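You operate a simulated robot arm through the tools that you are given. There is no shell and no other tool.

You run a simulated robot arm. Do the job below in one go: nothing can be reset, and whatever is moved stays where it is left.

JOB
Gauge pockets 1 to 3 and stand the marker on the thinnest.
Fine: put the gauge back. Set down upright: marker block.
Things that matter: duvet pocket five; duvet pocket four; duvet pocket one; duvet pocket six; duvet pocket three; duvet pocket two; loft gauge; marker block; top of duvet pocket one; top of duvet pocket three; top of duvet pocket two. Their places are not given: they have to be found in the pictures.

The check looks at the end state, three seconds after you hand in, the way a careful person would. Anything else that was tipped, shoved, dropped, spilled or broken makes it a failure.

ROBOT AND FRAMES
A 6-joint arm with a two-finger gripper, fixed in place. Base frame: the origin is on the floor under the middle of its stand, x ahead of it, y to its left, z up. Readings come in mm, rad, newtons and seconds.
It reaches about 1298 mm from its shoulder. Its first joint turns from -2.601 to 2.601 rad. Payload 1.57 kg.
The tool frame sits at the grasp point between the pads (the TCP): z along the fingers, y along the line on which they close. The tips reach 21 mm beyond it. The gripper opens to 70 mm; its body begins 50 mm behind the TCP.
Orientation is that of the tool frame in the base frame, as a unit quaternion [x, y, z, w]. With the fingers straight down and closing along the base's y, the tool's x points along the base's -x, its y along +y and its z along -z.

CONTROLS
- The arm moves only by the tool drive_tool. Its argument "increments" is one flat list of numbers, 7 for each row, row after row: the finger opening in m, from 0 to 0.07, then the shift along the base's x, y, z in m, then the turn, a rotation vector about the base's x, y, z in degrees. In form: [grip, tx, ty, tz, ax, ay, az, grip, tx, ty, tz, ax, ay, az, ...]. A call has 1 to 20 rows; each row shifts and turns the commanded pose from where the row before left it. Each row takes 0.2 s and may step no farther than 50 mm and 0.15 rad from the row before; otherwise, or with a gripper value out of range, the whole call is refused. Where a pose cannot be reached the arm comes as near as it can. A force on the tool above 40 N (or 10 N above the force at the start of the call, whichever is more), or a blocked arm, ends the call early, and 0.2 s more pass. Each finger travels about 64.8 mm/s and halts on what it meets, pressing with about 30 N; the grip force reading is that of the motor and also rises with nothing between the fingers. The clock runs only during rows and for 0.2 s after the last one: add rows that do not move to give the fingers time. It gives the time, the measured TCP pose, the force on the tool (base axes), the opening and the grip force at its end, in the units of the frame above (readings bear some noise), with the torque about the TCP (base axes, N m) and any sound that the robot's microphone picked up.
- Cameras (640 x 400 px; columns grow to the right, rows downward): "scene" is fixed at [398.6, 500.8, 1376.9]; the picture's right is [-1.00, -0.05, 0.00], its down [-0.02, 0.35, -0.94] and it looks along [0.05, -0.94, -0.35] (base axes); focal length 334 px, centre (320, 200). "wrist" rides on the gripper at [79, 4, -81] in the tool frame; the picture's right is [-0.05, 1.00, 0.00], its down [-0.67, -0.04, -0.74] and it looks along [-0.74, -0.04, 0.67] (tool axes); focal length 256 px, centre (320, 200).
- get_image(camera): a new picture of that camera. It takes no simulated time.
- move_column(by): slides the trunk up (or, below 0, down) by that many mm; the arm rides with it, the base frame stays. It gives what a move gives, with no picture.
- probe_pixels(camera, pixels): there is no depth. For up to 12 entries [column, row, z] of the newest picture of that camera ("zoom" is the newest enlarged one), the place [x, y] in the base frame at which the ray of that pixel passes the height z, good to about 2 mm. It takes no simulated time.
- close_up(camera, box): a new picture of the part [left, top, right, bottom] of that camera's present view, enlarged. It takes no simulated time.
- job_done(): hands the job in; it is judged then, once.

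Unless the task says otherwise, let go and move clear before handing in.

The tools are called after ">>>" as name(argument=value, ...) on one line, values as JSON. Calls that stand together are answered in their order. drive_tool: Moves the arm, as the interface text tells. Its arguments: {"type":"object","properties":{"increments":{"type":"array"}},"required":["increments"]} The other tools are called the same way: move_column (by) moves the trunk up or down; get_image (camera) takes a picture; probe_pixels (camera, pixels) gives the place at which the rays of pixels pass given heights; close_up (camera, box) takes an enlarged picture of a part of a camera's view; job_done () hands the job in.

At the start:

```text
clock: 0.0
ee_pos: [223.5, -590.3, 1043.4]
tool_rot: [-0.001, 1.0, -0.001, 0.0]
force: [0.9, -0.6, 0.4]
torque: [-0.02, 0.0, 0.0]
width: 70.1
gripper_force: 0.0
trunk travel left (down, up): [-725.0, 245.0]
```

scene: 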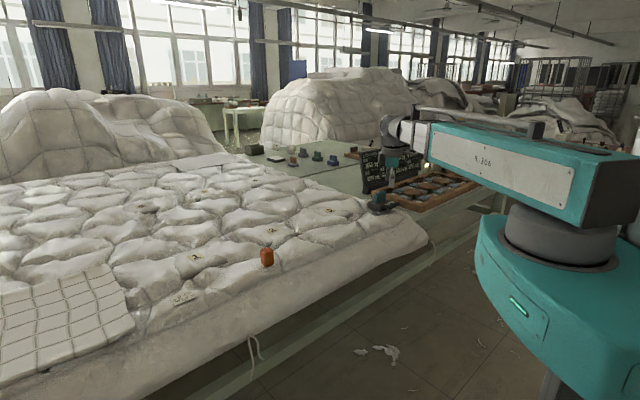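
wrist: 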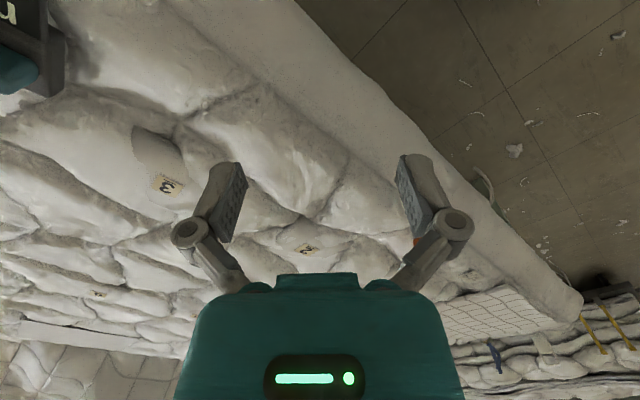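

The scene shows a quilted duvet with number tags (around pixels (195,257), (330,210)), an orange marker at (267,257) and possibly the gauge near (378,202). I'll take enlarged pictures to identify everything.

>>> close_up(camera="scene", box=[120, 180, 280, 280])

>>> close_up(camera="scene", box=[260, 140, 420, 240])

>>> close_up(camera="scene", box=[340, 130, 500, 230])

>>> close_up(camera="wrist", box=[0, 0, 240, 150])

>>> close_up(camera="wrist", box=[80, 140, 400, 340])

```text
4.00 times, centred on (200, 230) of scene
```

zoom: 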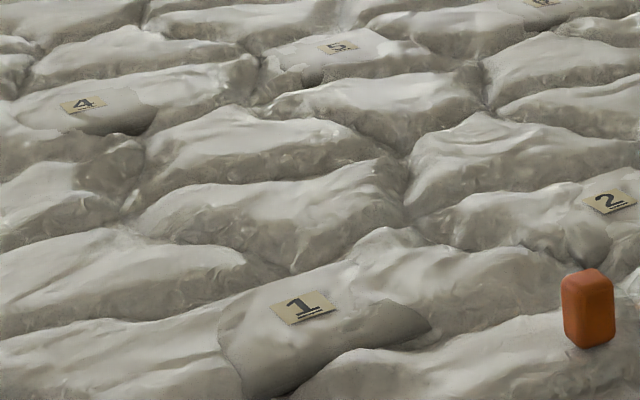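

```text
4.00 times, centred on (340, 190) of scene
```

zoom: 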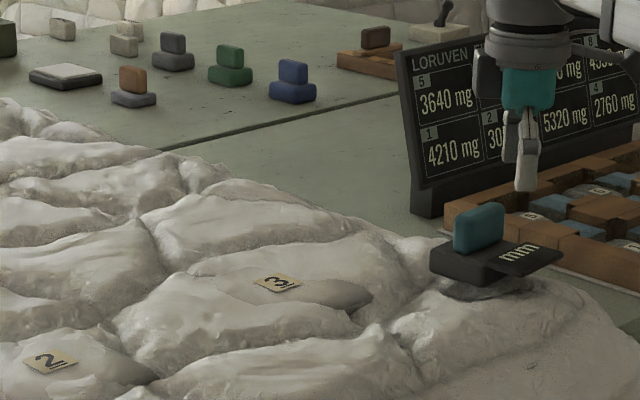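

```text
4.00 times, centred on (420, 180) of scene
```

zoom: 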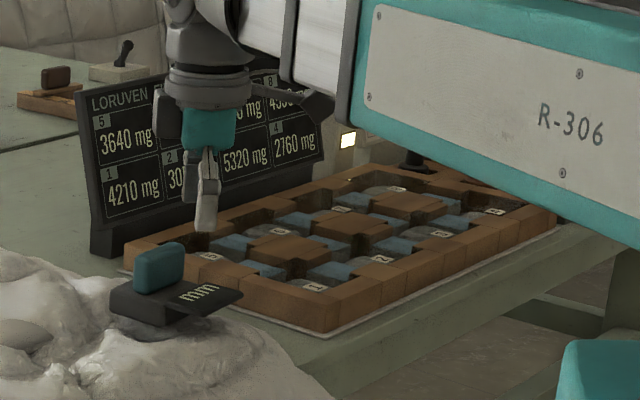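

```text
2.67 times, centred on (120, 75) of wrist
```

zoom: 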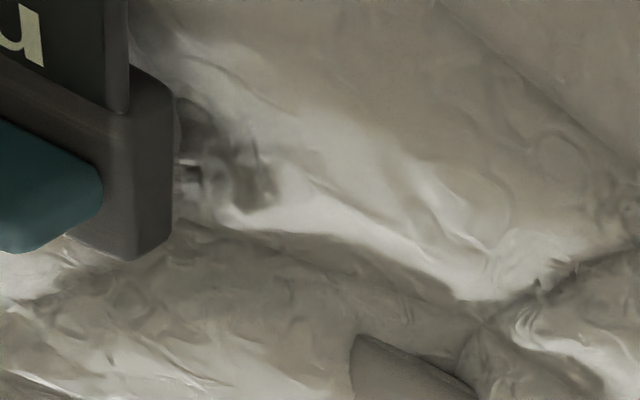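

```text
2.00 times, centred on (240, 240) of wrist
```

zoom: 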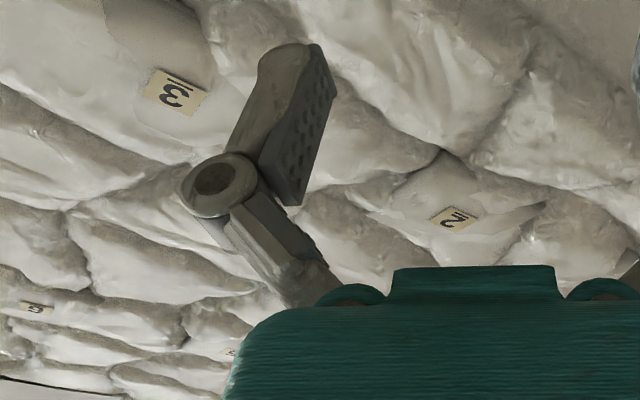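

The gauge is a black body with a teal handle and an "mm" display at scene (378,203); tags 1, 2, 3 show at scene (196,257), (272,230), (329,211), the orange marker at (267,257). I'll probe the pixels in both cameras at several heights to triangulate.

>>> get_image(camera="scene")

>>> get_image(camera="wrist")

>>> probe_pixels(camera="scene", pixels=[[329.5, 210.75, 700], [329.5, 210.75, 800], [329.5, 210.75, 900], [272.5, 230.5, 700], [272.5, 230.5, 800], [272.5, 230.5, 900], [195.8, 256.8, 700], [195.8, 256.8, 800], [195.8, 256.8, 900], [378, 205, 800], [378, 205, 900], [267, 265, 800]])

>>> probe_pixels(camera="wrist", pixels=[[167, 186, 700], [167, 186, 800], [167, 186, 900], [307, 249, 700], [307, 249, 800], [307, 249, 900], [50, 60, 800], [50, 60, 900]])

```text
taken
```

scene: 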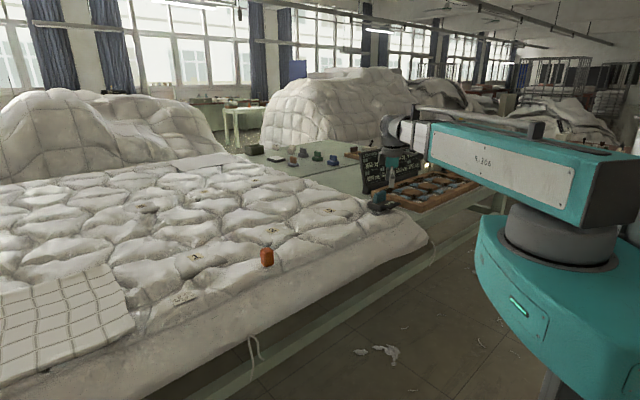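

```text
taken
```

wrist: 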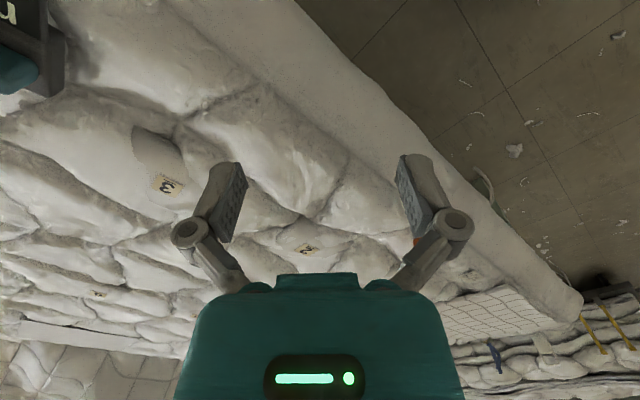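

```text
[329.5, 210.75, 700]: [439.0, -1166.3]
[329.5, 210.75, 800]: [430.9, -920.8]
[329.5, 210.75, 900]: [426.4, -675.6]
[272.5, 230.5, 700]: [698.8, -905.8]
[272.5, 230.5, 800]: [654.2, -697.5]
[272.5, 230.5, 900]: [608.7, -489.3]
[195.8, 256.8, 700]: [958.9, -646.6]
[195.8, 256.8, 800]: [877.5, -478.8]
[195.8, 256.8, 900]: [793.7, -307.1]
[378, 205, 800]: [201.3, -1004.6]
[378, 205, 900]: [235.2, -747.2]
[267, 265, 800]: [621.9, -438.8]
```

```text
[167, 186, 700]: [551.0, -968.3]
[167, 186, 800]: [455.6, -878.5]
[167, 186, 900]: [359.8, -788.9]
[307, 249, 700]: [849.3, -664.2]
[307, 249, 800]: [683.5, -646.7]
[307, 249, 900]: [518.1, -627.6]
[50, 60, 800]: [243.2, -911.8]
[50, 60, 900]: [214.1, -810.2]
```

Triangulating gives tag 3 ≈ (430,-854,827), tag 2 ≈ (643,-645,825), and the gauge near (220,-865,~850). I'll zoom further on the gauge and marker before moving.

>>> close_up(camera="scene", box=[358, 180, 408, 220])

>>> close_up(camera="scene", box=[245, 225, 295, 285])

>>> close_up(camera="wrist", box=[0, 0, 80, 120])

>>> close_up(camera="scene", box=[350, 135, 430, 185])

```text
10.00 times, centred on (383, 200) of scene
```

zoom: 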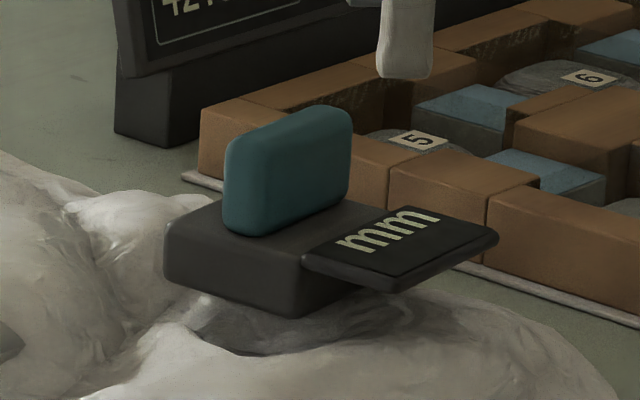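

```text
6.67 times, centred on (270, 255) of scene
```

zoom: 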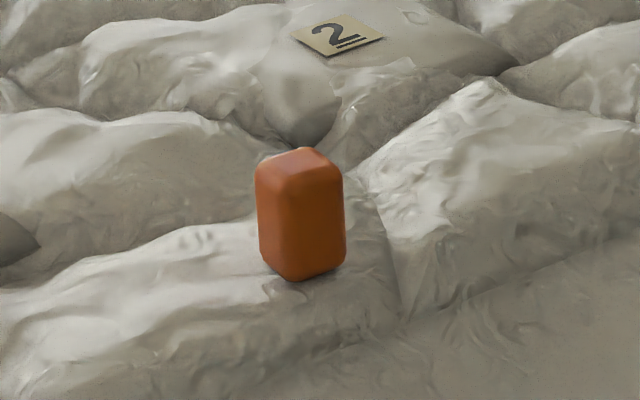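

```text
3.33 times, centred on (40, 60) of wrist
```

zoom: 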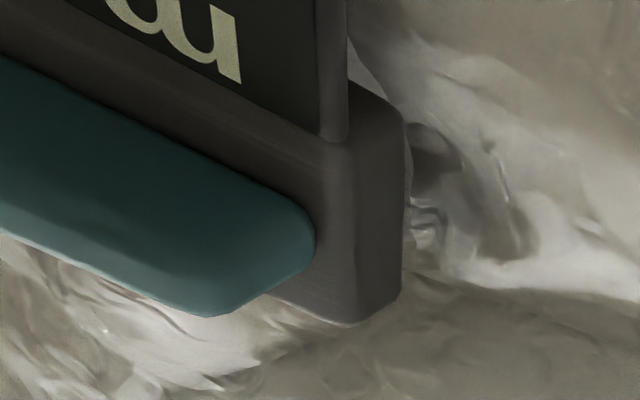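

```text
8.00 times, centred on (390, 160) of scene
```

zoom: 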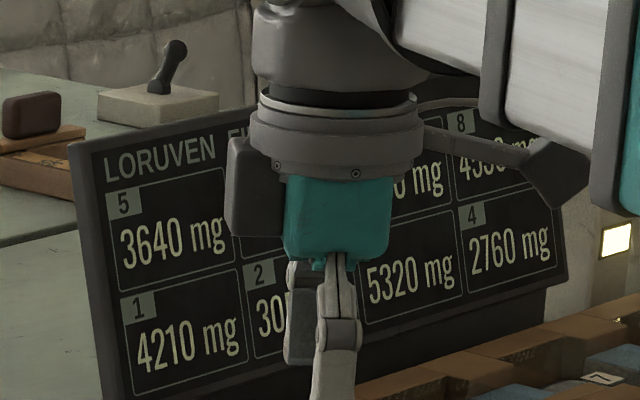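

The gauge handle looks diagonal to the base axes, so I need a nearer view; I'll bring the hand over so the gauge appears between the fingers at the top of the wrist picture, staying high.

>>> drive_tool(increments=[0.07, -5.6, -45, 2.8, 0, 0, 0])

```text
refused: -5.6 is not a number from -1.5 to 1.5
```

The shift is in metres, so I'll resend in m.

>>> drive_tool(increments=[0.07, -0.0056, -0.045, 0.003, 0, 0, 0, 0.07, -0.0056, -0.045, 0.003, 0, 0, 0, 0.07, -0.0056, -0.045, 0.003, 0, 0, 0, 0.07, -0.0056, -0.045, 0.003, 0, 0, 0, 0.07, -0.0056, -0.045, 0.003, 0, 0, 0, 0.07, -0.0056, -0.045, 0.003, 0, 0, 0, 0.07, 0, 0, 0, 0, 0, 0])

>>> get_image(camera="wrist")

>>> get_image(camera="scene")

```text
clock: 1.6
ee_pos: [188.8, -859.9, 1043.5]
tool_rot: [0.0, 1.0, 0.0, 0.0]
force: [-0.5, 0.6, -0.7]
torque: [0.0, 0.01, -0.02]
width: 70.0
gripper_force: 0.1
out of reach, approached as far as the arm can: row 2, 4, 5
trunk travel left (down, up): [-725.0, 245.0]
```

```text
taken
```

wrist: 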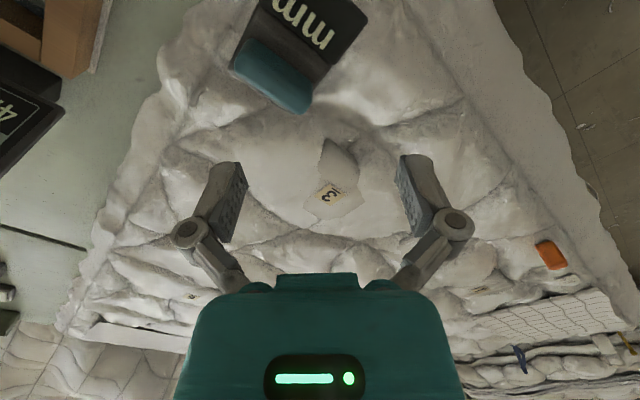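

```text
taken
```

scene: 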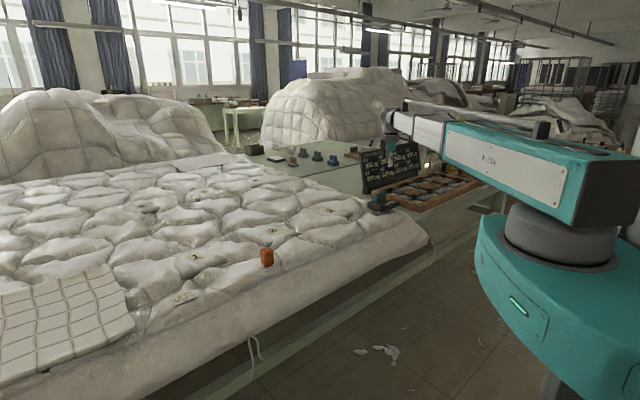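

The gauge now shows at wrist (275,75) with the handle slanted and the "mm" display at (305,25); z appears capped for the arm alone (column can raise). I'll zoom in on it and probe handle corners.

>>> close_up(camera="wrist", box=[210, 0, 390, 130])

>>> probe_pixels(camera="wrist", pixels=[[245, 42, 880], [303, 100, 880], [245, 42, 900], [303, 100, 900], [272, 75, 890], [328, 192, 827]])

```text
3.08 times, centred on (300, 65) of wrist
```

zoom: 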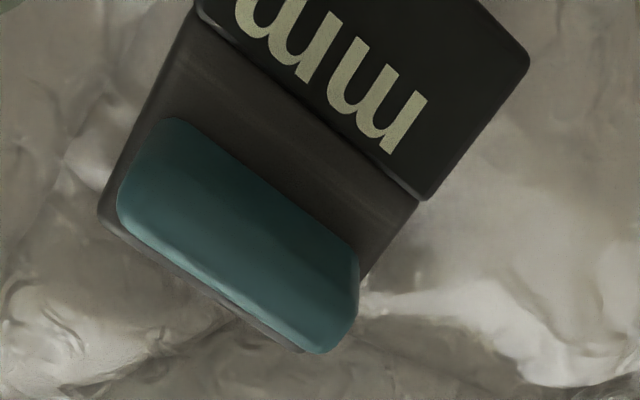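

```text
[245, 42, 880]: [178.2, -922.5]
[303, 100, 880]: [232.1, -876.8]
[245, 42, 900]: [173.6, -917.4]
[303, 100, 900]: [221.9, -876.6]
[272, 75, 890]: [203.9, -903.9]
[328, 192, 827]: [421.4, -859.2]
```

The handle's long axis runs about 40–45° in the base plane (corners probe to roughly (178,-922)→(232,-877)). I'll yaw +42° and shift so the gauge sits between the fingers in view.

>>> drive_tool(increments=[0.07, -0.002, -0.011, 0, 0, 0, 7, 0.07, -0.002, -0.011, 0, 0, 0, 7, 0.07, -0.002, -0.011, 0, 0, 0, 7, 0.07, -0.002, -0.011, 0, 0, 0, 7, 0.07, -0.002, -0.011, 0, 0, 0, 7, 0.07, -0.002, -0.011, 0, 0, 0, 7, 0.07, 0, 0, 0, 0, 0, 0])

>>> get_image(camera="wrist")

```text
clock: 3.2
ee_pos: [178.3, -927.2, 1043.9]
tool_rot: [-0.359, 0.933, 0.0, 0.0]
force: [0.1, 0.2, 0.2]
torque: [0.01, -0.02, 0.01]
width: 69.9
gripper_force: 0.1
trunk travel left (down, up): [-725.0, 245.0]
```

```text
taken
```

wrist: 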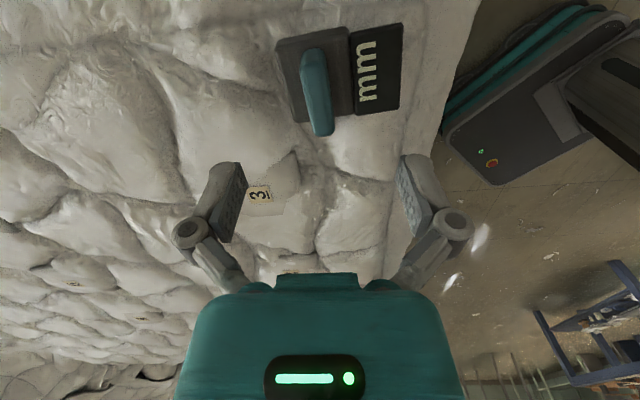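

The handle is now almost along the image vertical at (316,90). I'll zoom and probe its edges.

>>> close_up(camera="wrist", box=[260, 15, 420, 145])

>>> close_up(camera="scene", box=[358, 180, 408, 220])

```text
3.08 times, centred on (340, 80) of wrist
```

zoom: 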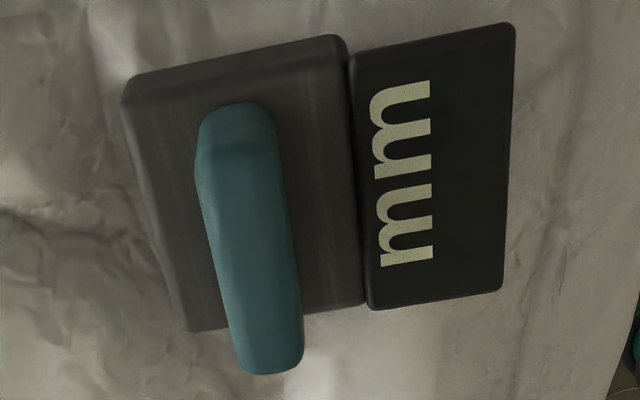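

```text
10.00 times, centred on (383, 200) of scene
```

zoom: 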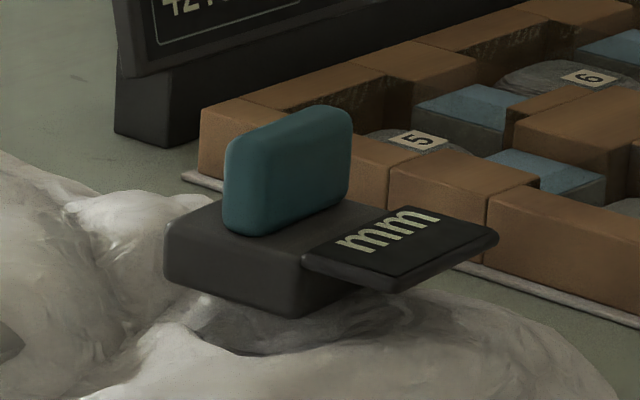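

I'll triangulate the display corners and the handle using both cameras.

>>> probe_pixels(camera="wrist", pixels=[[402.4, 23.1, 840], [402.4, 23.1, 880], [399.5, 109.2, 840], [399.5, 109.2, 880], [356.2, 115.1, 840], [356.2, 115.1, 880], [349.7, 33.8, 840], [349.7, 33.8, 880], [329, 133, 880], [329, 133, 920], [307, 51, 880], [307, 51, 920]])

>>> probe_pixels(camera="zoom", pixels=[[497, 235, 840], [497, 235, 880], [398, 285, 840], [398, 285, 880], [303, 255, 840], [303, 255, 880], [405, 205, 840], [405, 205, 880], [240, 135, 880], [240, 135, 920], [340, 108, 880], [340, 108, 920]])

```text
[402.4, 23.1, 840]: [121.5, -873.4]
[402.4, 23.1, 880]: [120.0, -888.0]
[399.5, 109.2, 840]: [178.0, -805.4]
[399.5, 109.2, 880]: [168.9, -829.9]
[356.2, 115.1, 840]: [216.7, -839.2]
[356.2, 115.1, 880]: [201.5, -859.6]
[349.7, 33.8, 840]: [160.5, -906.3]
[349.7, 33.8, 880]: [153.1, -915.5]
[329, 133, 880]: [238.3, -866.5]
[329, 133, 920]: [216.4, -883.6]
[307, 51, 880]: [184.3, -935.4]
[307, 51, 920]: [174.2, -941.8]
```

```text
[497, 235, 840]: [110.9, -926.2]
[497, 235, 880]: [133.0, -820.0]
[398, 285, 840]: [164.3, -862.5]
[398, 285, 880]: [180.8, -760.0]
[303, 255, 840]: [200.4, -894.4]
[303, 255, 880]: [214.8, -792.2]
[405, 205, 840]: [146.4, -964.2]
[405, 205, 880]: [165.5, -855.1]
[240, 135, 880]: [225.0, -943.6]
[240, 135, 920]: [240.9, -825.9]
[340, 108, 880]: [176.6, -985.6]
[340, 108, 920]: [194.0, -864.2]
```

The display corners triangulate to z≈858 with the gauge's long axis at about 50°, and the handle top at z≈903. I'll probe the handle's top-face ends at that height.

>>> probe_pixels(camera="wrist", pixels=[[314, 65.4, 903], [323.8, 133.6, 903], [303, 67, 903], [326, 67, 903], [314, 133, 903], [334, 133, 903], [295, 122, 858], [355, 112, 858], [328, 30, 858], [257, 47, 858]])

```text
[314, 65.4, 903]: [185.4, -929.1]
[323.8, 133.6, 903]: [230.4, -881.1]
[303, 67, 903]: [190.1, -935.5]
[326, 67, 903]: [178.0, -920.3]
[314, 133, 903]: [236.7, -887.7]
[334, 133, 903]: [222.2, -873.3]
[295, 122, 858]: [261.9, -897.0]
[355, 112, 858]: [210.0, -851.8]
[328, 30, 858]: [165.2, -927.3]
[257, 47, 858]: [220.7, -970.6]
```

Handle top centre is about (208,-905,903) with axis ≈49°. I'll yaw 7° more and move above it to z≈960, then check.

>>> drive_tool(increments=[0.07, 0.0099, 0.0074, -0.02, 0, 0, 7, 0.07, 0.0099, 0.0074, -0.032, 0, 0, 0, 0.07, 0.0099, 0.0074, -0.032, 0, 0, 0, 0.07, 0, 0, 0, 0, 0, 0])

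>>> get_image(camera="wrist")

>>> close_up(camera="scene", box=[348, 160, 418, 220])

```text
clock: 4.2
ee_pos: [210.0, -905.1, 1043.8]
tool_rot: [-0.415, 0.91, 0.0, 0.0]
force: [-0.5, -0.2, -0.6]
torque: [0.02, -0.01, 0.02]
width: 69.8
gripper_force: 0.1
out of reach, approached as far as the arm can: row 1, 2, 3
trunk travel left (down, up): [-725.0, 245.0]
```

```text
taken
```

wrist: 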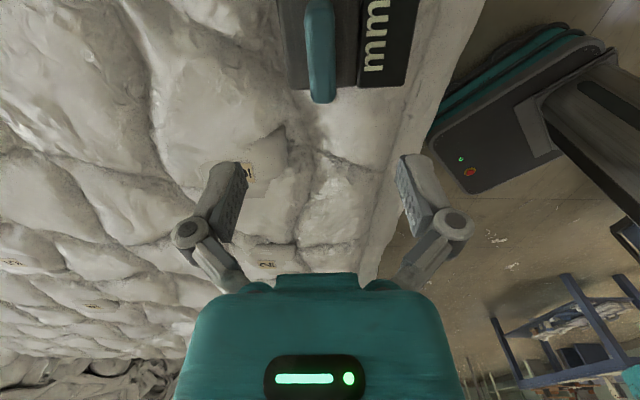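

```text
6.67 times, centred on (383, 190) of scene
```

zoom: 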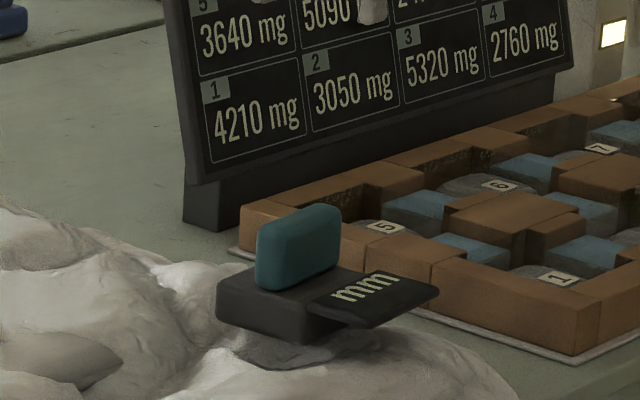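

Arm z is fixed (only the trunk changes height), and TCP is at (210,-905,1043.8) with 49° yaw. I'll lower the trunk 90 mm and look again.

>>> move_column(by=-90)

>>> get_image(camera="wrist")

>>> close_up(camera="scene", box=[348, 160, 418, 220])

```text
clock: 5.5
ee_pos: [208.6, -905.9, 954.1]
tool_rot: [-0.415, 0.91, 0.0, 0.0]
force: [0.3, -0.1, 0.5]
torque: [0.03, -0.01, 0.04]
width: 69.8
gripper_force: 0.1
trunk travel left (down, up): [-635.0, 335.0]
```

```text
taken
```

wrist: 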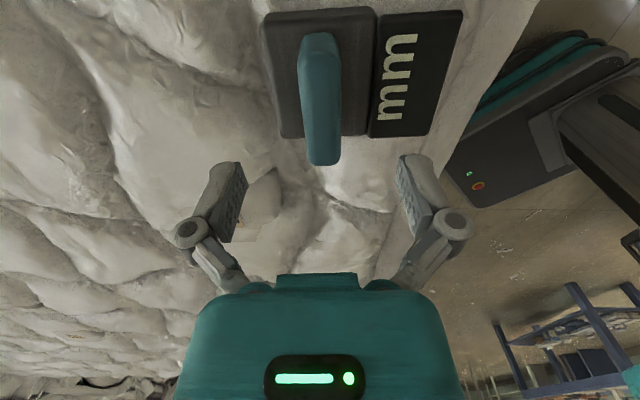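

```text
6.67 times, centred on (383, 190) of scene
```

zoom: 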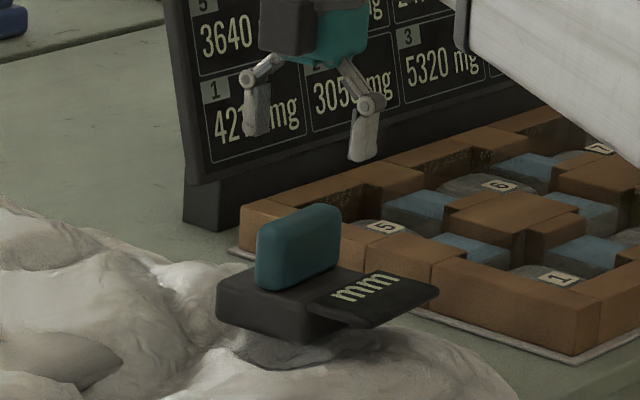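

The gripper is above with the handle at wrist (320,100), well aligned. I'll zoom and probe to refine the centre.

>>> close_up(camera="wrist", box=[250, 0, 474, 180])

>>> probe_pixels(camera="wrist", pixels=[[321, 163, 903], [318, 55, 903], [303, 110, 903], [340, 110, 903], [270, 16, 858], [373, 10, 858], [368, 134, 858], [281, 138, 858], [462, 12, 858], [432, 133, 858]])

```text
2.22 times, centred on (362, 90) of wrist
```

zoom: 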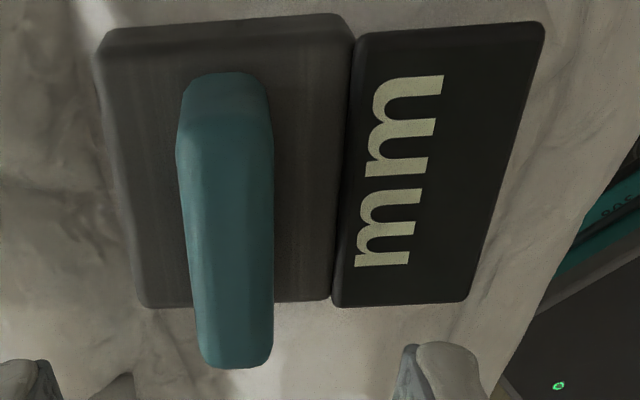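

```text
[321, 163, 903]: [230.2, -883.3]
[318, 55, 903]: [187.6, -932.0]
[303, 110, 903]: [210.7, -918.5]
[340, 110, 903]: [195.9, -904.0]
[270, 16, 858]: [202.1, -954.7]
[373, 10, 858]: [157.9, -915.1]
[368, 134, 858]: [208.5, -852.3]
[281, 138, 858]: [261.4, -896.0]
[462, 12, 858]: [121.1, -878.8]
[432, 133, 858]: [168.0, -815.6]
```

The handle is centred under the TCP within 2 mm (centre ≈(210,-906), axis 48.8°). I'll lower 66 mm so the tips stop ~9 mm above the body, then look.

>>> move_column(by=-66)

>>> get_image(camera="wrist")

>>> close_up(camera="scene", box=[348, 170, 418, 220])

```text
clock: 6.5
ee_pos: [207.4, -905.4, 887.3]
tool_rot: [-0.415, 0.91, -0.001, 0.0]
force: [-0.2, -0.1, 0.6]
torque: [-0.01, 0.02, -0.03]
width: 70.0
gripper_force: 0.0
trunk travel left (down, up): [-569.0, 401.0]
```

```text
taken
```

wrist: 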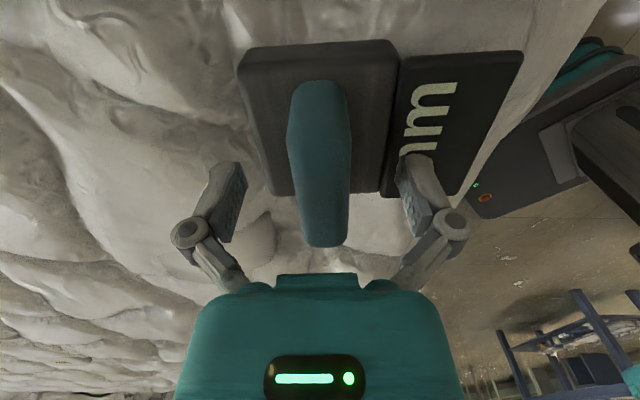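

```text
8.00 times, centred on (383, 195) of scene
```

zoom: 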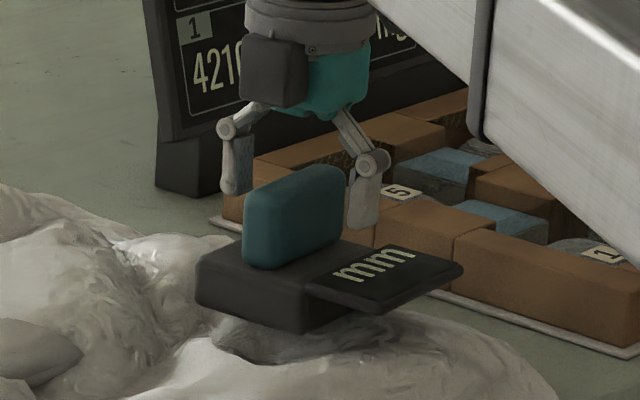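

Fingers straddle the handle (tips at wrist (235,165) and (405,155)); I'll close the grip.

>>> drive_tool(increments=[0.0, 0, 0, 0, 0, 0, 0, 0.0, 0, 0, 0, 0, 0, 0, 0.0, 0, 0, 0, 0, 0, 0, 0.0, 0, 0, 0, 0, 0, 0, 0.0, 0, 0, 0, 0, 0, 0])

>>> get_image(camera="wrist")

>>> close_up(camera="scene", box=[348, 170, 418, 220])

```text
clock: 7.7
ee_pos: [208.4, -906.1, 888.7]
tool_rot: [-0.415, 0.91, 0.0, 0.0]
force: [-2.8, 2.3, 3.6]
torque: [0.08, -0.01, 0.09]
width: 23.6
gripper_force: 30.7
trunk travel left (down, up): [-569.0, 401.0]
```

```text
taken
```

wrist: 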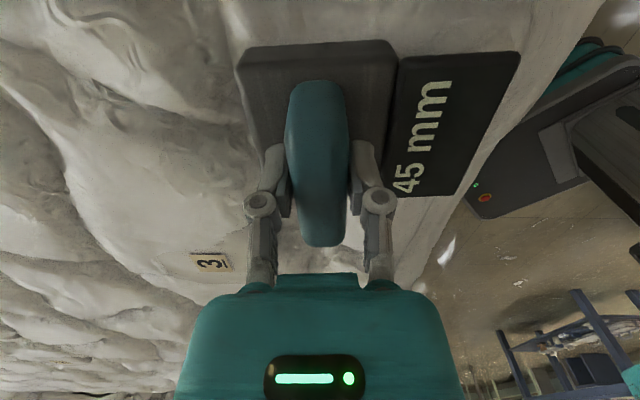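

```text
8.00 times, centred on (383, 195) of scene
```

zoom: 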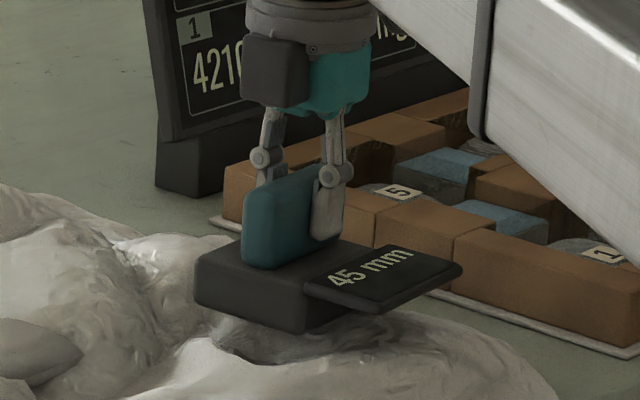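

The display now reads "45 mm" while held at its rest spot, so it reads live; grip is 30.7 N on a 23.6 mm handle. I'll lift 70 mm with the column and look.

>>> move_column(by=70)

>>> get_image(camera="wrist")

>>> close_up(camera="scene", box=[348, 160, 418, 220])

>>> close_up(camera="scene", box=[290, 180, 390, 240])

```text
clock: 8.8
ee_pos: [209.6, -906.0, 957.8]
tool_rot: [-0.415, 0.91, -0.001, 0.0]
force: [1.0, -0.4, -6.4]
torque: [-0.03, -0.01, 0.04]
width: 24.0
gripper_force: 29.7
trunk travel left (down, up): [-639.0, 331.0]
```

```text
taken
```

wrist: 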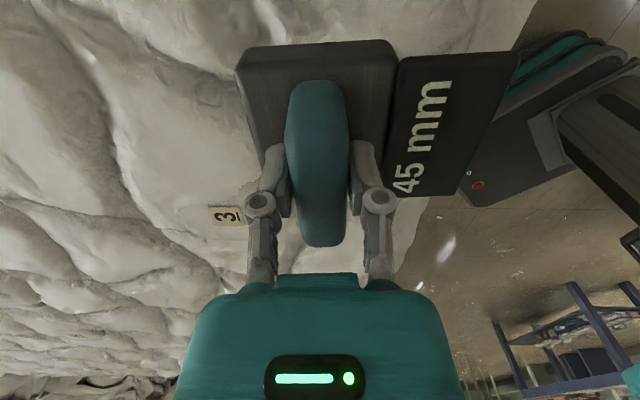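

```text
6.67 times, centred on (383, 190) of scene
```

zoom: 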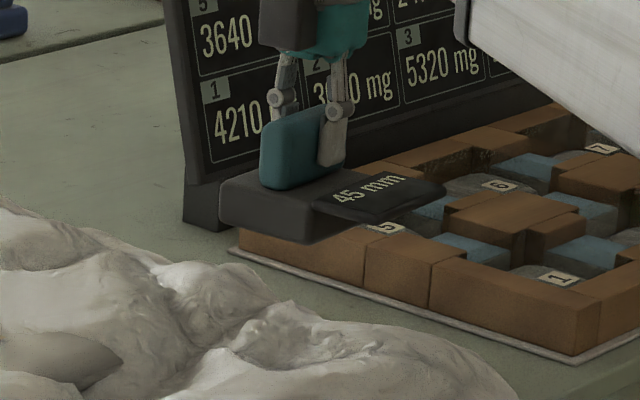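

```text
6.40 times, centred on (340, 210) of scene
```

zoom: 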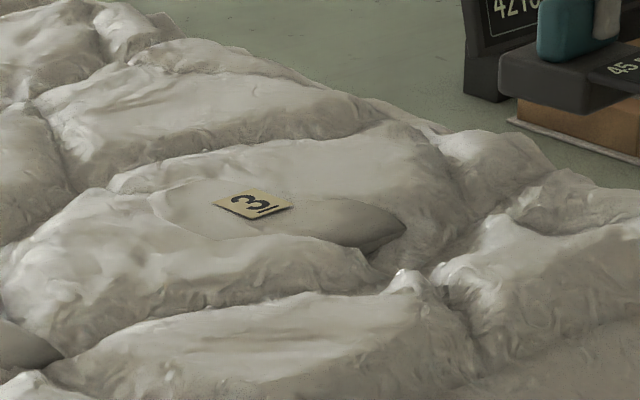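

The gauge is lifted cleanly (≈6.4 N, display still "45 mm"). I'll look closely at pocket 3 in the wrist view and probe its outline.

>>> close_up(camera="wrist", box=[100, 120, 280, 300])

>>> probe_pixels(camera="zoom", pixels=[[150, 200, 825], [405, 225, 825], [370, 250, 820], [252, 204, 827], [278, 222, 827]])

```text
2.22 times, centred on (190, 210) of wrist
```

zoom: 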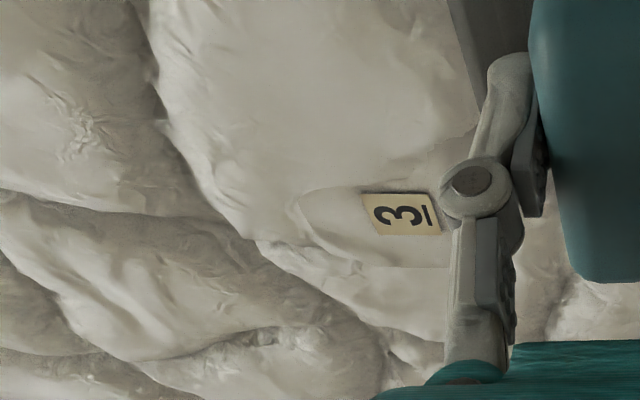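

```text
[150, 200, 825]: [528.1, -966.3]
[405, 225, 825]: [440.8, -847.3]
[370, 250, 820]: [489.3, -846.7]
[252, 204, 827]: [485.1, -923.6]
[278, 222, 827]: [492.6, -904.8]
```

Those probes hit the newer wrist zoom, so I'll redo them in the scene camera.

>>> probe_pixels(camera="scene", pixels=[[313.4, 210, 822], [353.3, 213.9, 820], [347.8, 217.8, 815], [329.4, 210.6, 827], [333.4, 213.4, 827], [338, 216.5, 825]])

>>> probe_pixels(camera="wrist", pixels=[[227, 216, 827], [182, 213, 825], [205, 235, 825]])

```text
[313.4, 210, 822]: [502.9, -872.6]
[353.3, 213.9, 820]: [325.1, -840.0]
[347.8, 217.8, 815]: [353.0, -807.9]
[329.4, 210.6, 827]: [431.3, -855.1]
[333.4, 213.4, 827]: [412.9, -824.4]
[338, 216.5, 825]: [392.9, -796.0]
```

```text
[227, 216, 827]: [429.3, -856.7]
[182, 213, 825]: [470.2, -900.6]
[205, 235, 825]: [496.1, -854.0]
```

Pocket 3's patch spans about x 330–503, y −900 to −810 with tag 3 at (430,-855,827), so the tag is at its top. I'll carry the gauge over it at this height.

>>> drive_tool(increments=[0.0, 0.0272, 0.0064, 0, 0, 0, 0, 0.0, 0.0272, 0.0064, 0, 0, 0, 0, 0.0, 0.0272, 0.0064, 0, 0, 0, 0, 0.0, 0.0272, 0.0064, 0, 0, 0, 0, 0.0, 0.0272, 0.0064, 0, 0, 0, 0, 0.0, 0.0272, 0.0064, 0, 0, 0, 0, 0.0, 0.0272, 0.0064, 0, 0, 0, 0, 0.0, 0.0272, 0.0064, 0, 0, 0, 0, 0.0, 0, 0, 0, 0, 0, 0])

>>> get_image(camera="wrist")

>>> close_up(camera="scene", box=[280, 160, 380, 230])

```text
clock: 10.8
ee_pos: [426.2, -854.0, 957.2]
tool_rot: [-0.415, 0.91, 0.001, 0.0]
force: [0.5, -0.8, -5.3]
torque: [-0.02, 0.02, -0.01]
width: 23.7
gripper_force: 30.1
trunk travel left (down, up): [-639.0, 331.0]
```

```text
taken
```

wrist: 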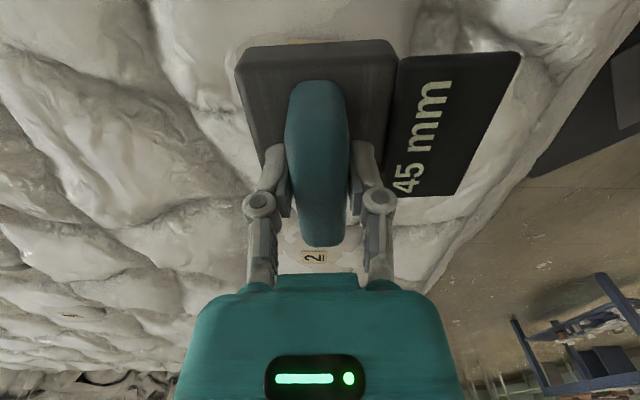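

```text
5.71 times, centred on (330, 195) of scene
```

zoom: 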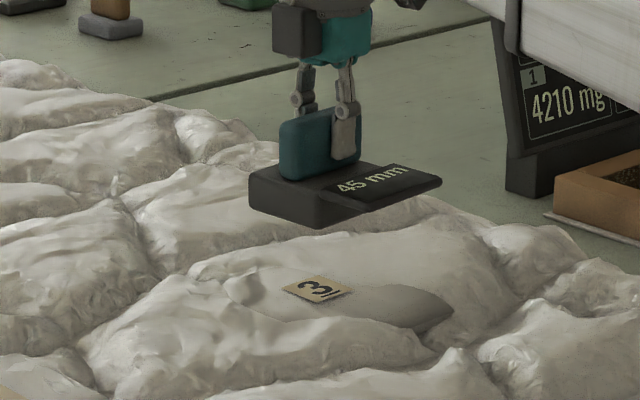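

The gauge is over tag 3. I'll lower 58 mm to just above the fabric, then continue in small steps.

>>> move_column(by=-58)

>>> close_up(camera="scene", box=[280, 170, 380, 230])

```text
clock: 11.8
ee_pos: [426.7, -854.5, 899.5]
tool_rot: [-0.415, 0.91, 0.0, 0.001]
force: [0.5, 0.1, -5.1]
torque: [-0.01, -0.02, 0.02]
width: 23.8
gripper_force: 30.6
trunk travel left (down, up): [-581.0, 389.0]
```

```text
6.40 times, centred on (330, 200) of scene
```

zoom: 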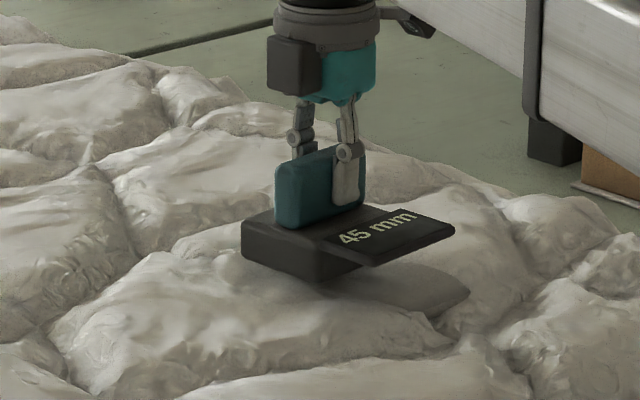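

Force still reads only the gauge's weight (−5.1 N), so there's no contact yet; I'll lower in small steps.

>>> move_column(by=-8)

>>> close_up(camera="scene", box=[280, 170, 380, 230])

```text
clock: 12.3
ee_pos: [425.1, -853.3, 892.0]
tool_rot: [-0.414, 0.91, 0.001, 0.0]
force: [0.1, 0.4, -5.6]
torque: [-0.03, 0.0, 0.01]
width: 23.9
gripper_force: 30.4
trunk travel left (down, up): [-573.0, 397.0]
```

```text
6.40 times, centred on (330, 200) of scene
```

zoom: 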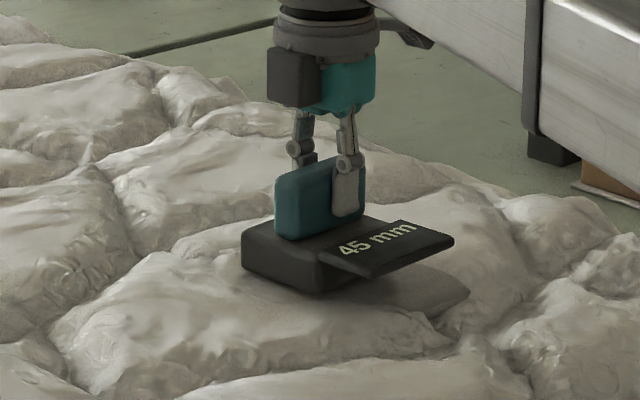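

>>> move_column(by=-4)

>>> close_up(camera="scene", box=[280, 170, 380, 230])

```text
clock: 12.9
ee_pos: [425.7, -853.5, 887.8]
tool_rot: [-0.414, 0.91, 0.0, 0.001]
force: [0.6, 0.0, -4.5]
torque: [-0.05, 0.04, -0.03]
width: 23.7
gripper_force: 29.6
trunk travel left (down, up): [-569.0, 401.0]
```

```text
6.40 times, centred on (330, 200) of scene
```

zoom: 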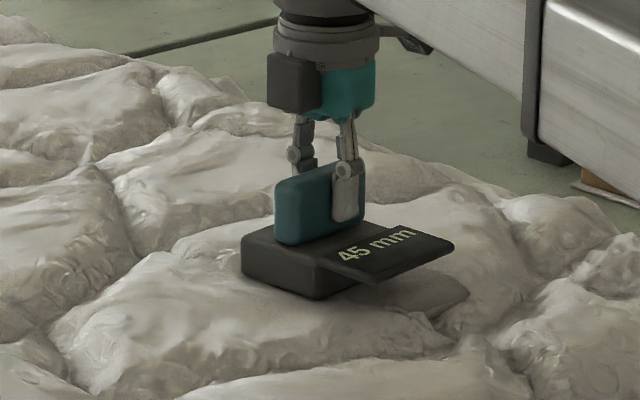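

Still basically free (−4.5 N). Lowering 3 mm more.

>>> move_column(by=-3)

>>> close_up(camera="scene", box=[280, 170, 380, 230])

```text
clock: 13.4
ee_pos: [426.9, -853.5, 883.5]
tool_rot: [-0.415, 0.91, -0.001, 0.0]
force: [-0.1, -1.6, -2.4]
torque: [0.01, -0.01, -0.01]
width: 23.5
gripper_force: 30.0
trunk travel left (down, up): [-566.0, 404.0]
```

```text
6.40 times, centred on (330, 200) of scene
```

zoom: 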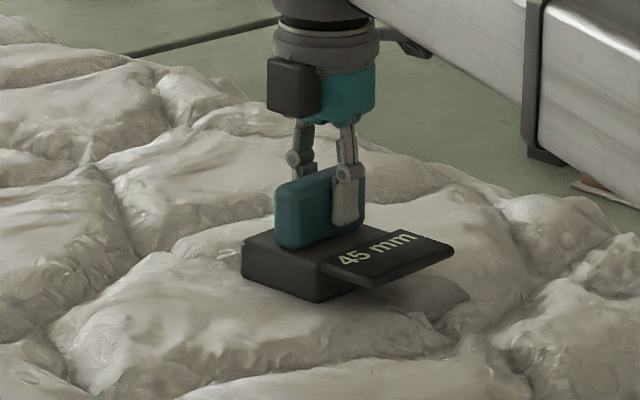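

The force dropped to −2.4 N, so contact has begun near TCP z≈884. Lowering 2 mm more and waiting a little.

>>> move_column(by=-2)

>>> drive_tool(increments=[0.0, 0, 0, 0, 0, 0, 0, 0.0, 0, 0, 0, 0, 0, 0, 0.0, 0, 0, 0, 0, 0, 0])

>>> close_up(camera="scene", box=[280, 170, 380, 230])

```text
clock: 13.9
ee_pos: [426.3, -853.7, 882.3]
tool_rot: [-0.414, 0.91, -0.001, 0.0]
force: [-0.1, -2.0, -0.8]
torque: [-0.04, -0.01, -0.03]
width: 24.0
gripper_force: 29.3
trunk travel left (down, up): [-564.0, 406.0]
```

```text
clock: 14.7
ee_pos: [427.0, -853.1, 882.6]
tool_rot: [-0.415, 0.91, -0.001, 0.0]
force: [0.6, -0.8, -1.5]
torque: [-0.05, 0.02, -0.02]
width: 23.7
gripper_force: 30.3
trunk travel left (down, up): [-564.0, 406.0]
```

```text
6.40 times, centred on (330, 200) of scene
```

zoom: 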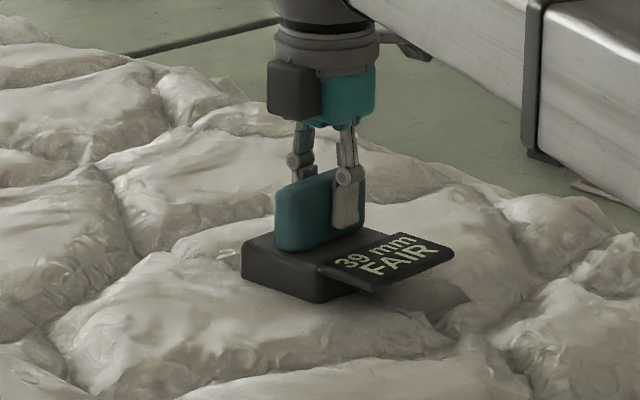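

The display now reads "39 mm FAIR" at pocket 3. I'll zoom further to make sure.

>>> close_up(camera="scene", box=[325, 200, 357, 220])

>>> get_image(camera="wrist")

```text
16.00 times, centred on (341, 210) of scene
```

zoom: 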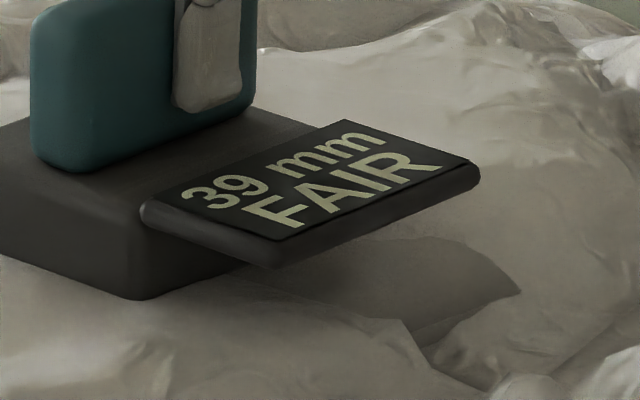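

```text
taken
```

wrist: 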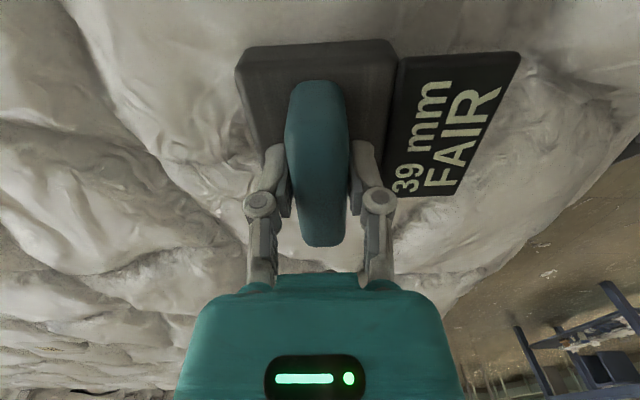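

Pocket 3 gauges 39 mm with a "FAIR" mark. I'll lift 65 mm and view pocket 2.

>>> move_column(by=68)

>>> close_up(camera="scene", box=[230, 200, 310, 260])

>>> close_up(camera="scene", box=[150, 220, 250, 290])

>>> close_up(camera="scene", box=[290, 170, 380, 240])

```text
clock: 15.8
ee_pos: [426.5, -854.7, 951.2]
tool_rot: [-0.415, 0.91, 0.0, 0.001]
force: [-0.3, 0.3, -6.6]
torque: [-0.01, -0.02, 0.0]
width: 23.7
gripper_force: 29.9
trunk travel left (down, up): [-632.0, 338.0]
```

```text
6.67 times, centred on (270, 230) of scene
```

zoom: 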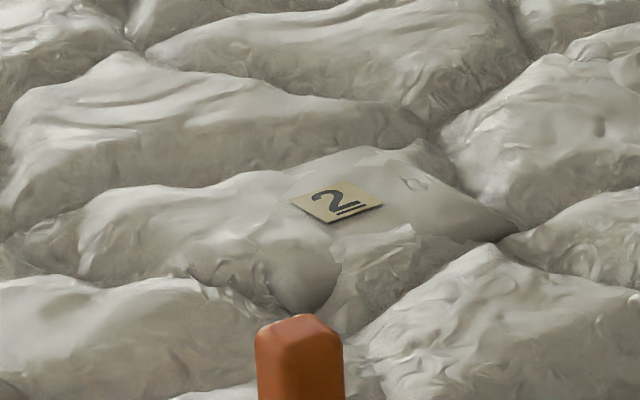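

```text
5.71 times, centred on (200, 255) of scene
```

zoom: 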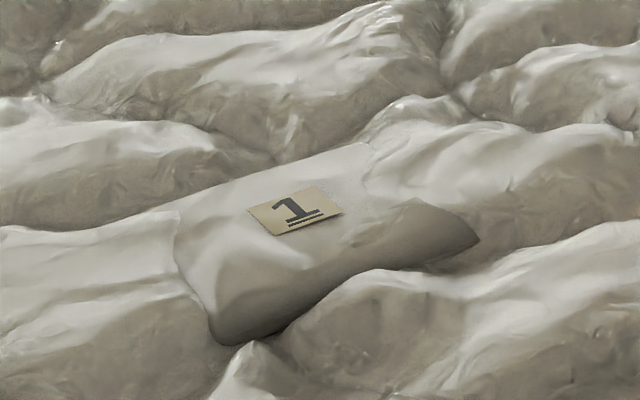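

```text
5.71 times, centred on (335, 205) of scene
```

zoom: 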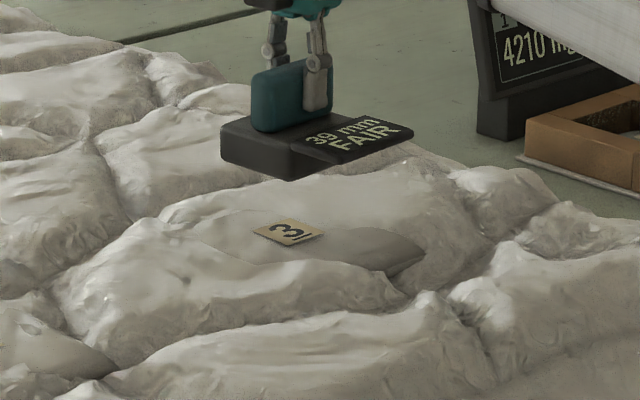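

Pocket 2's tag at scene ≈(272.7,230.3) sits near the middle of its patch. I'll carry the gauge to (642,-647).

>>> drive_tool(increments=[0.0, 0.0239, 0.0231, 0, 0, 0, 0, 0.0, 0.0239, 0.0231, 0, 0, 0, 0, 0.0, 0.0239, 0.0231, 0, 0, 0, 0, 0.0, 0.0239, 0.0231, 0, 0, 0, 0, 0.0, 0.0239, 0.0231, 0, 0, 0, 0, 0.0, 0.0239, 0.0231, 0, 0, 0, 0, 0.0, 0.0239, 0.0231, 0, 0, 0, 0, 0.0, 0.0239, 0.0231, 0, 0, 0, 0, 0.0, 0.0239, 0.0231, 0, 0, 0, 0, 0.0, 0, 0, 0, 0, 0, 0])

>>> get_image(camera="scene")

>>> close_up(camera="scene", box=[220, 170, 330, 280])

>>> get_image(camera="wrist")

```text
clock: 18.0
ee_pos: [640.7, -646.5, 950.5]
tool_rot: [-0.414, 0.91, 0.0, 0.0]
force: [-0.3, -0.2, -4.7]
torque: [-0.01, 0.02, -0.01]
width: 23.8
gripper_force: 29.4
trunk travel left (down, up): [-632.0, 338.0]
```

```text
taken
```

scene: 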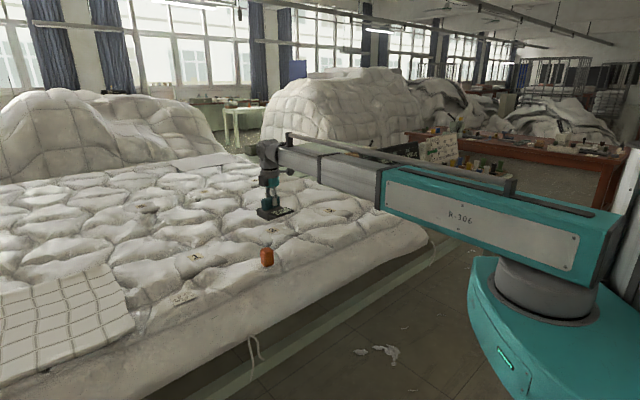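

```text
3.64 times, centred on (275, 225) of scene
```

zoom: 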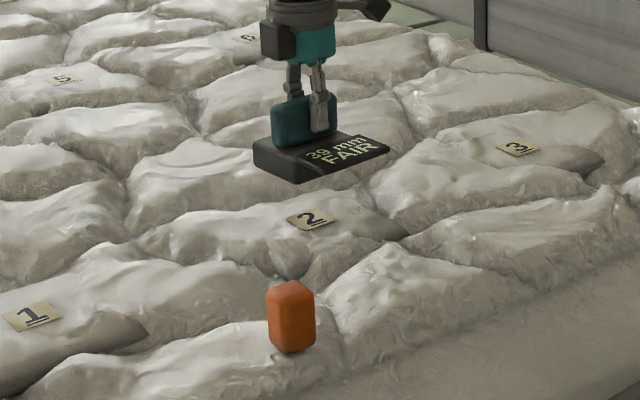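

```text
taken
```

wrist: 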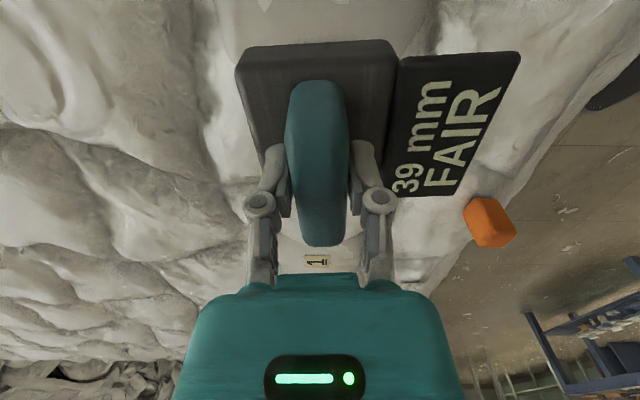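

The gauge is over tag 2 and clear of the marker. Lowering 57 mm, then small steps.

>>> move_column(by=-57)

>>> close_up(camera="scene", box=[230, 190, 310, 250])

```text
clock: 18.9
ee_pos: [641.7, -646.0, 893.2]
tool_rot: [-0.414, 0.91, -0.001, 0.0]
force: [0.3, -0.9, -5.8]
torque: [-0.08, -0.01, 0.0]
width: 23.7
gripper_force: 30.2
trunk travel left (down, up): [-575.0, 395.0]
```

```text
6.67 times, centred on (270, 220) of scene
```

zoom: 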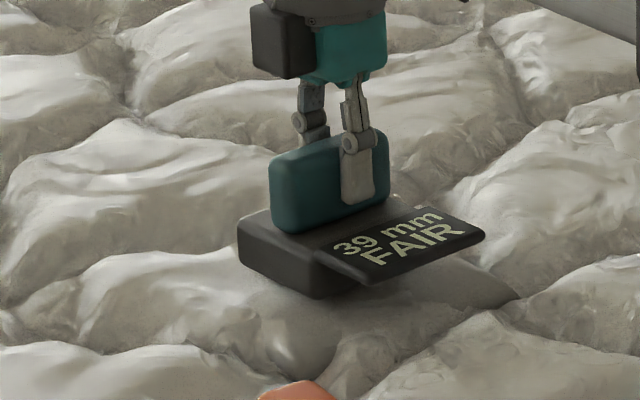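

No contact yet (−5.8 N at z 893). Lowering by 5 mm, then finer.

>>> move_column(by=-5)

>>> move_column(by=-3)

>>> close_up(camera="scene", box=[230, 190, 310, 250])

```text
clock: 19.5
ee_pos: [640.7, -644.7, 888.8]
tool_rot: [-0.415, 0.91, -0.001, 0.0]
force: [0.1, -0.2, -5.1]
torque: [0.02, -0.02, -0.01]
width: 24.0
gripper_force: 30.2
trunk travel left (down, up): [-570.0, 400.0]
```

```text
clock: 20.0
ee_pos: [640.1, -645.8, 886.7]
tool_rot: [-0.414, 0.91, 0.0, 0.0]
force: [1.6, -1.7, 0.6]
torque: [0.09, -0.05, -0.04]
width: 23.7
gripper_force: 30.1
trunk travel left (down, up): [-567.0, 403.0]
```

```text
6.67 times, centred on (270, 220) of scene
```

zoom: 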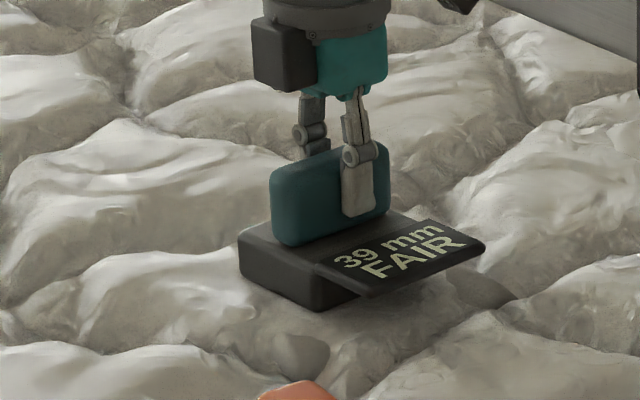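

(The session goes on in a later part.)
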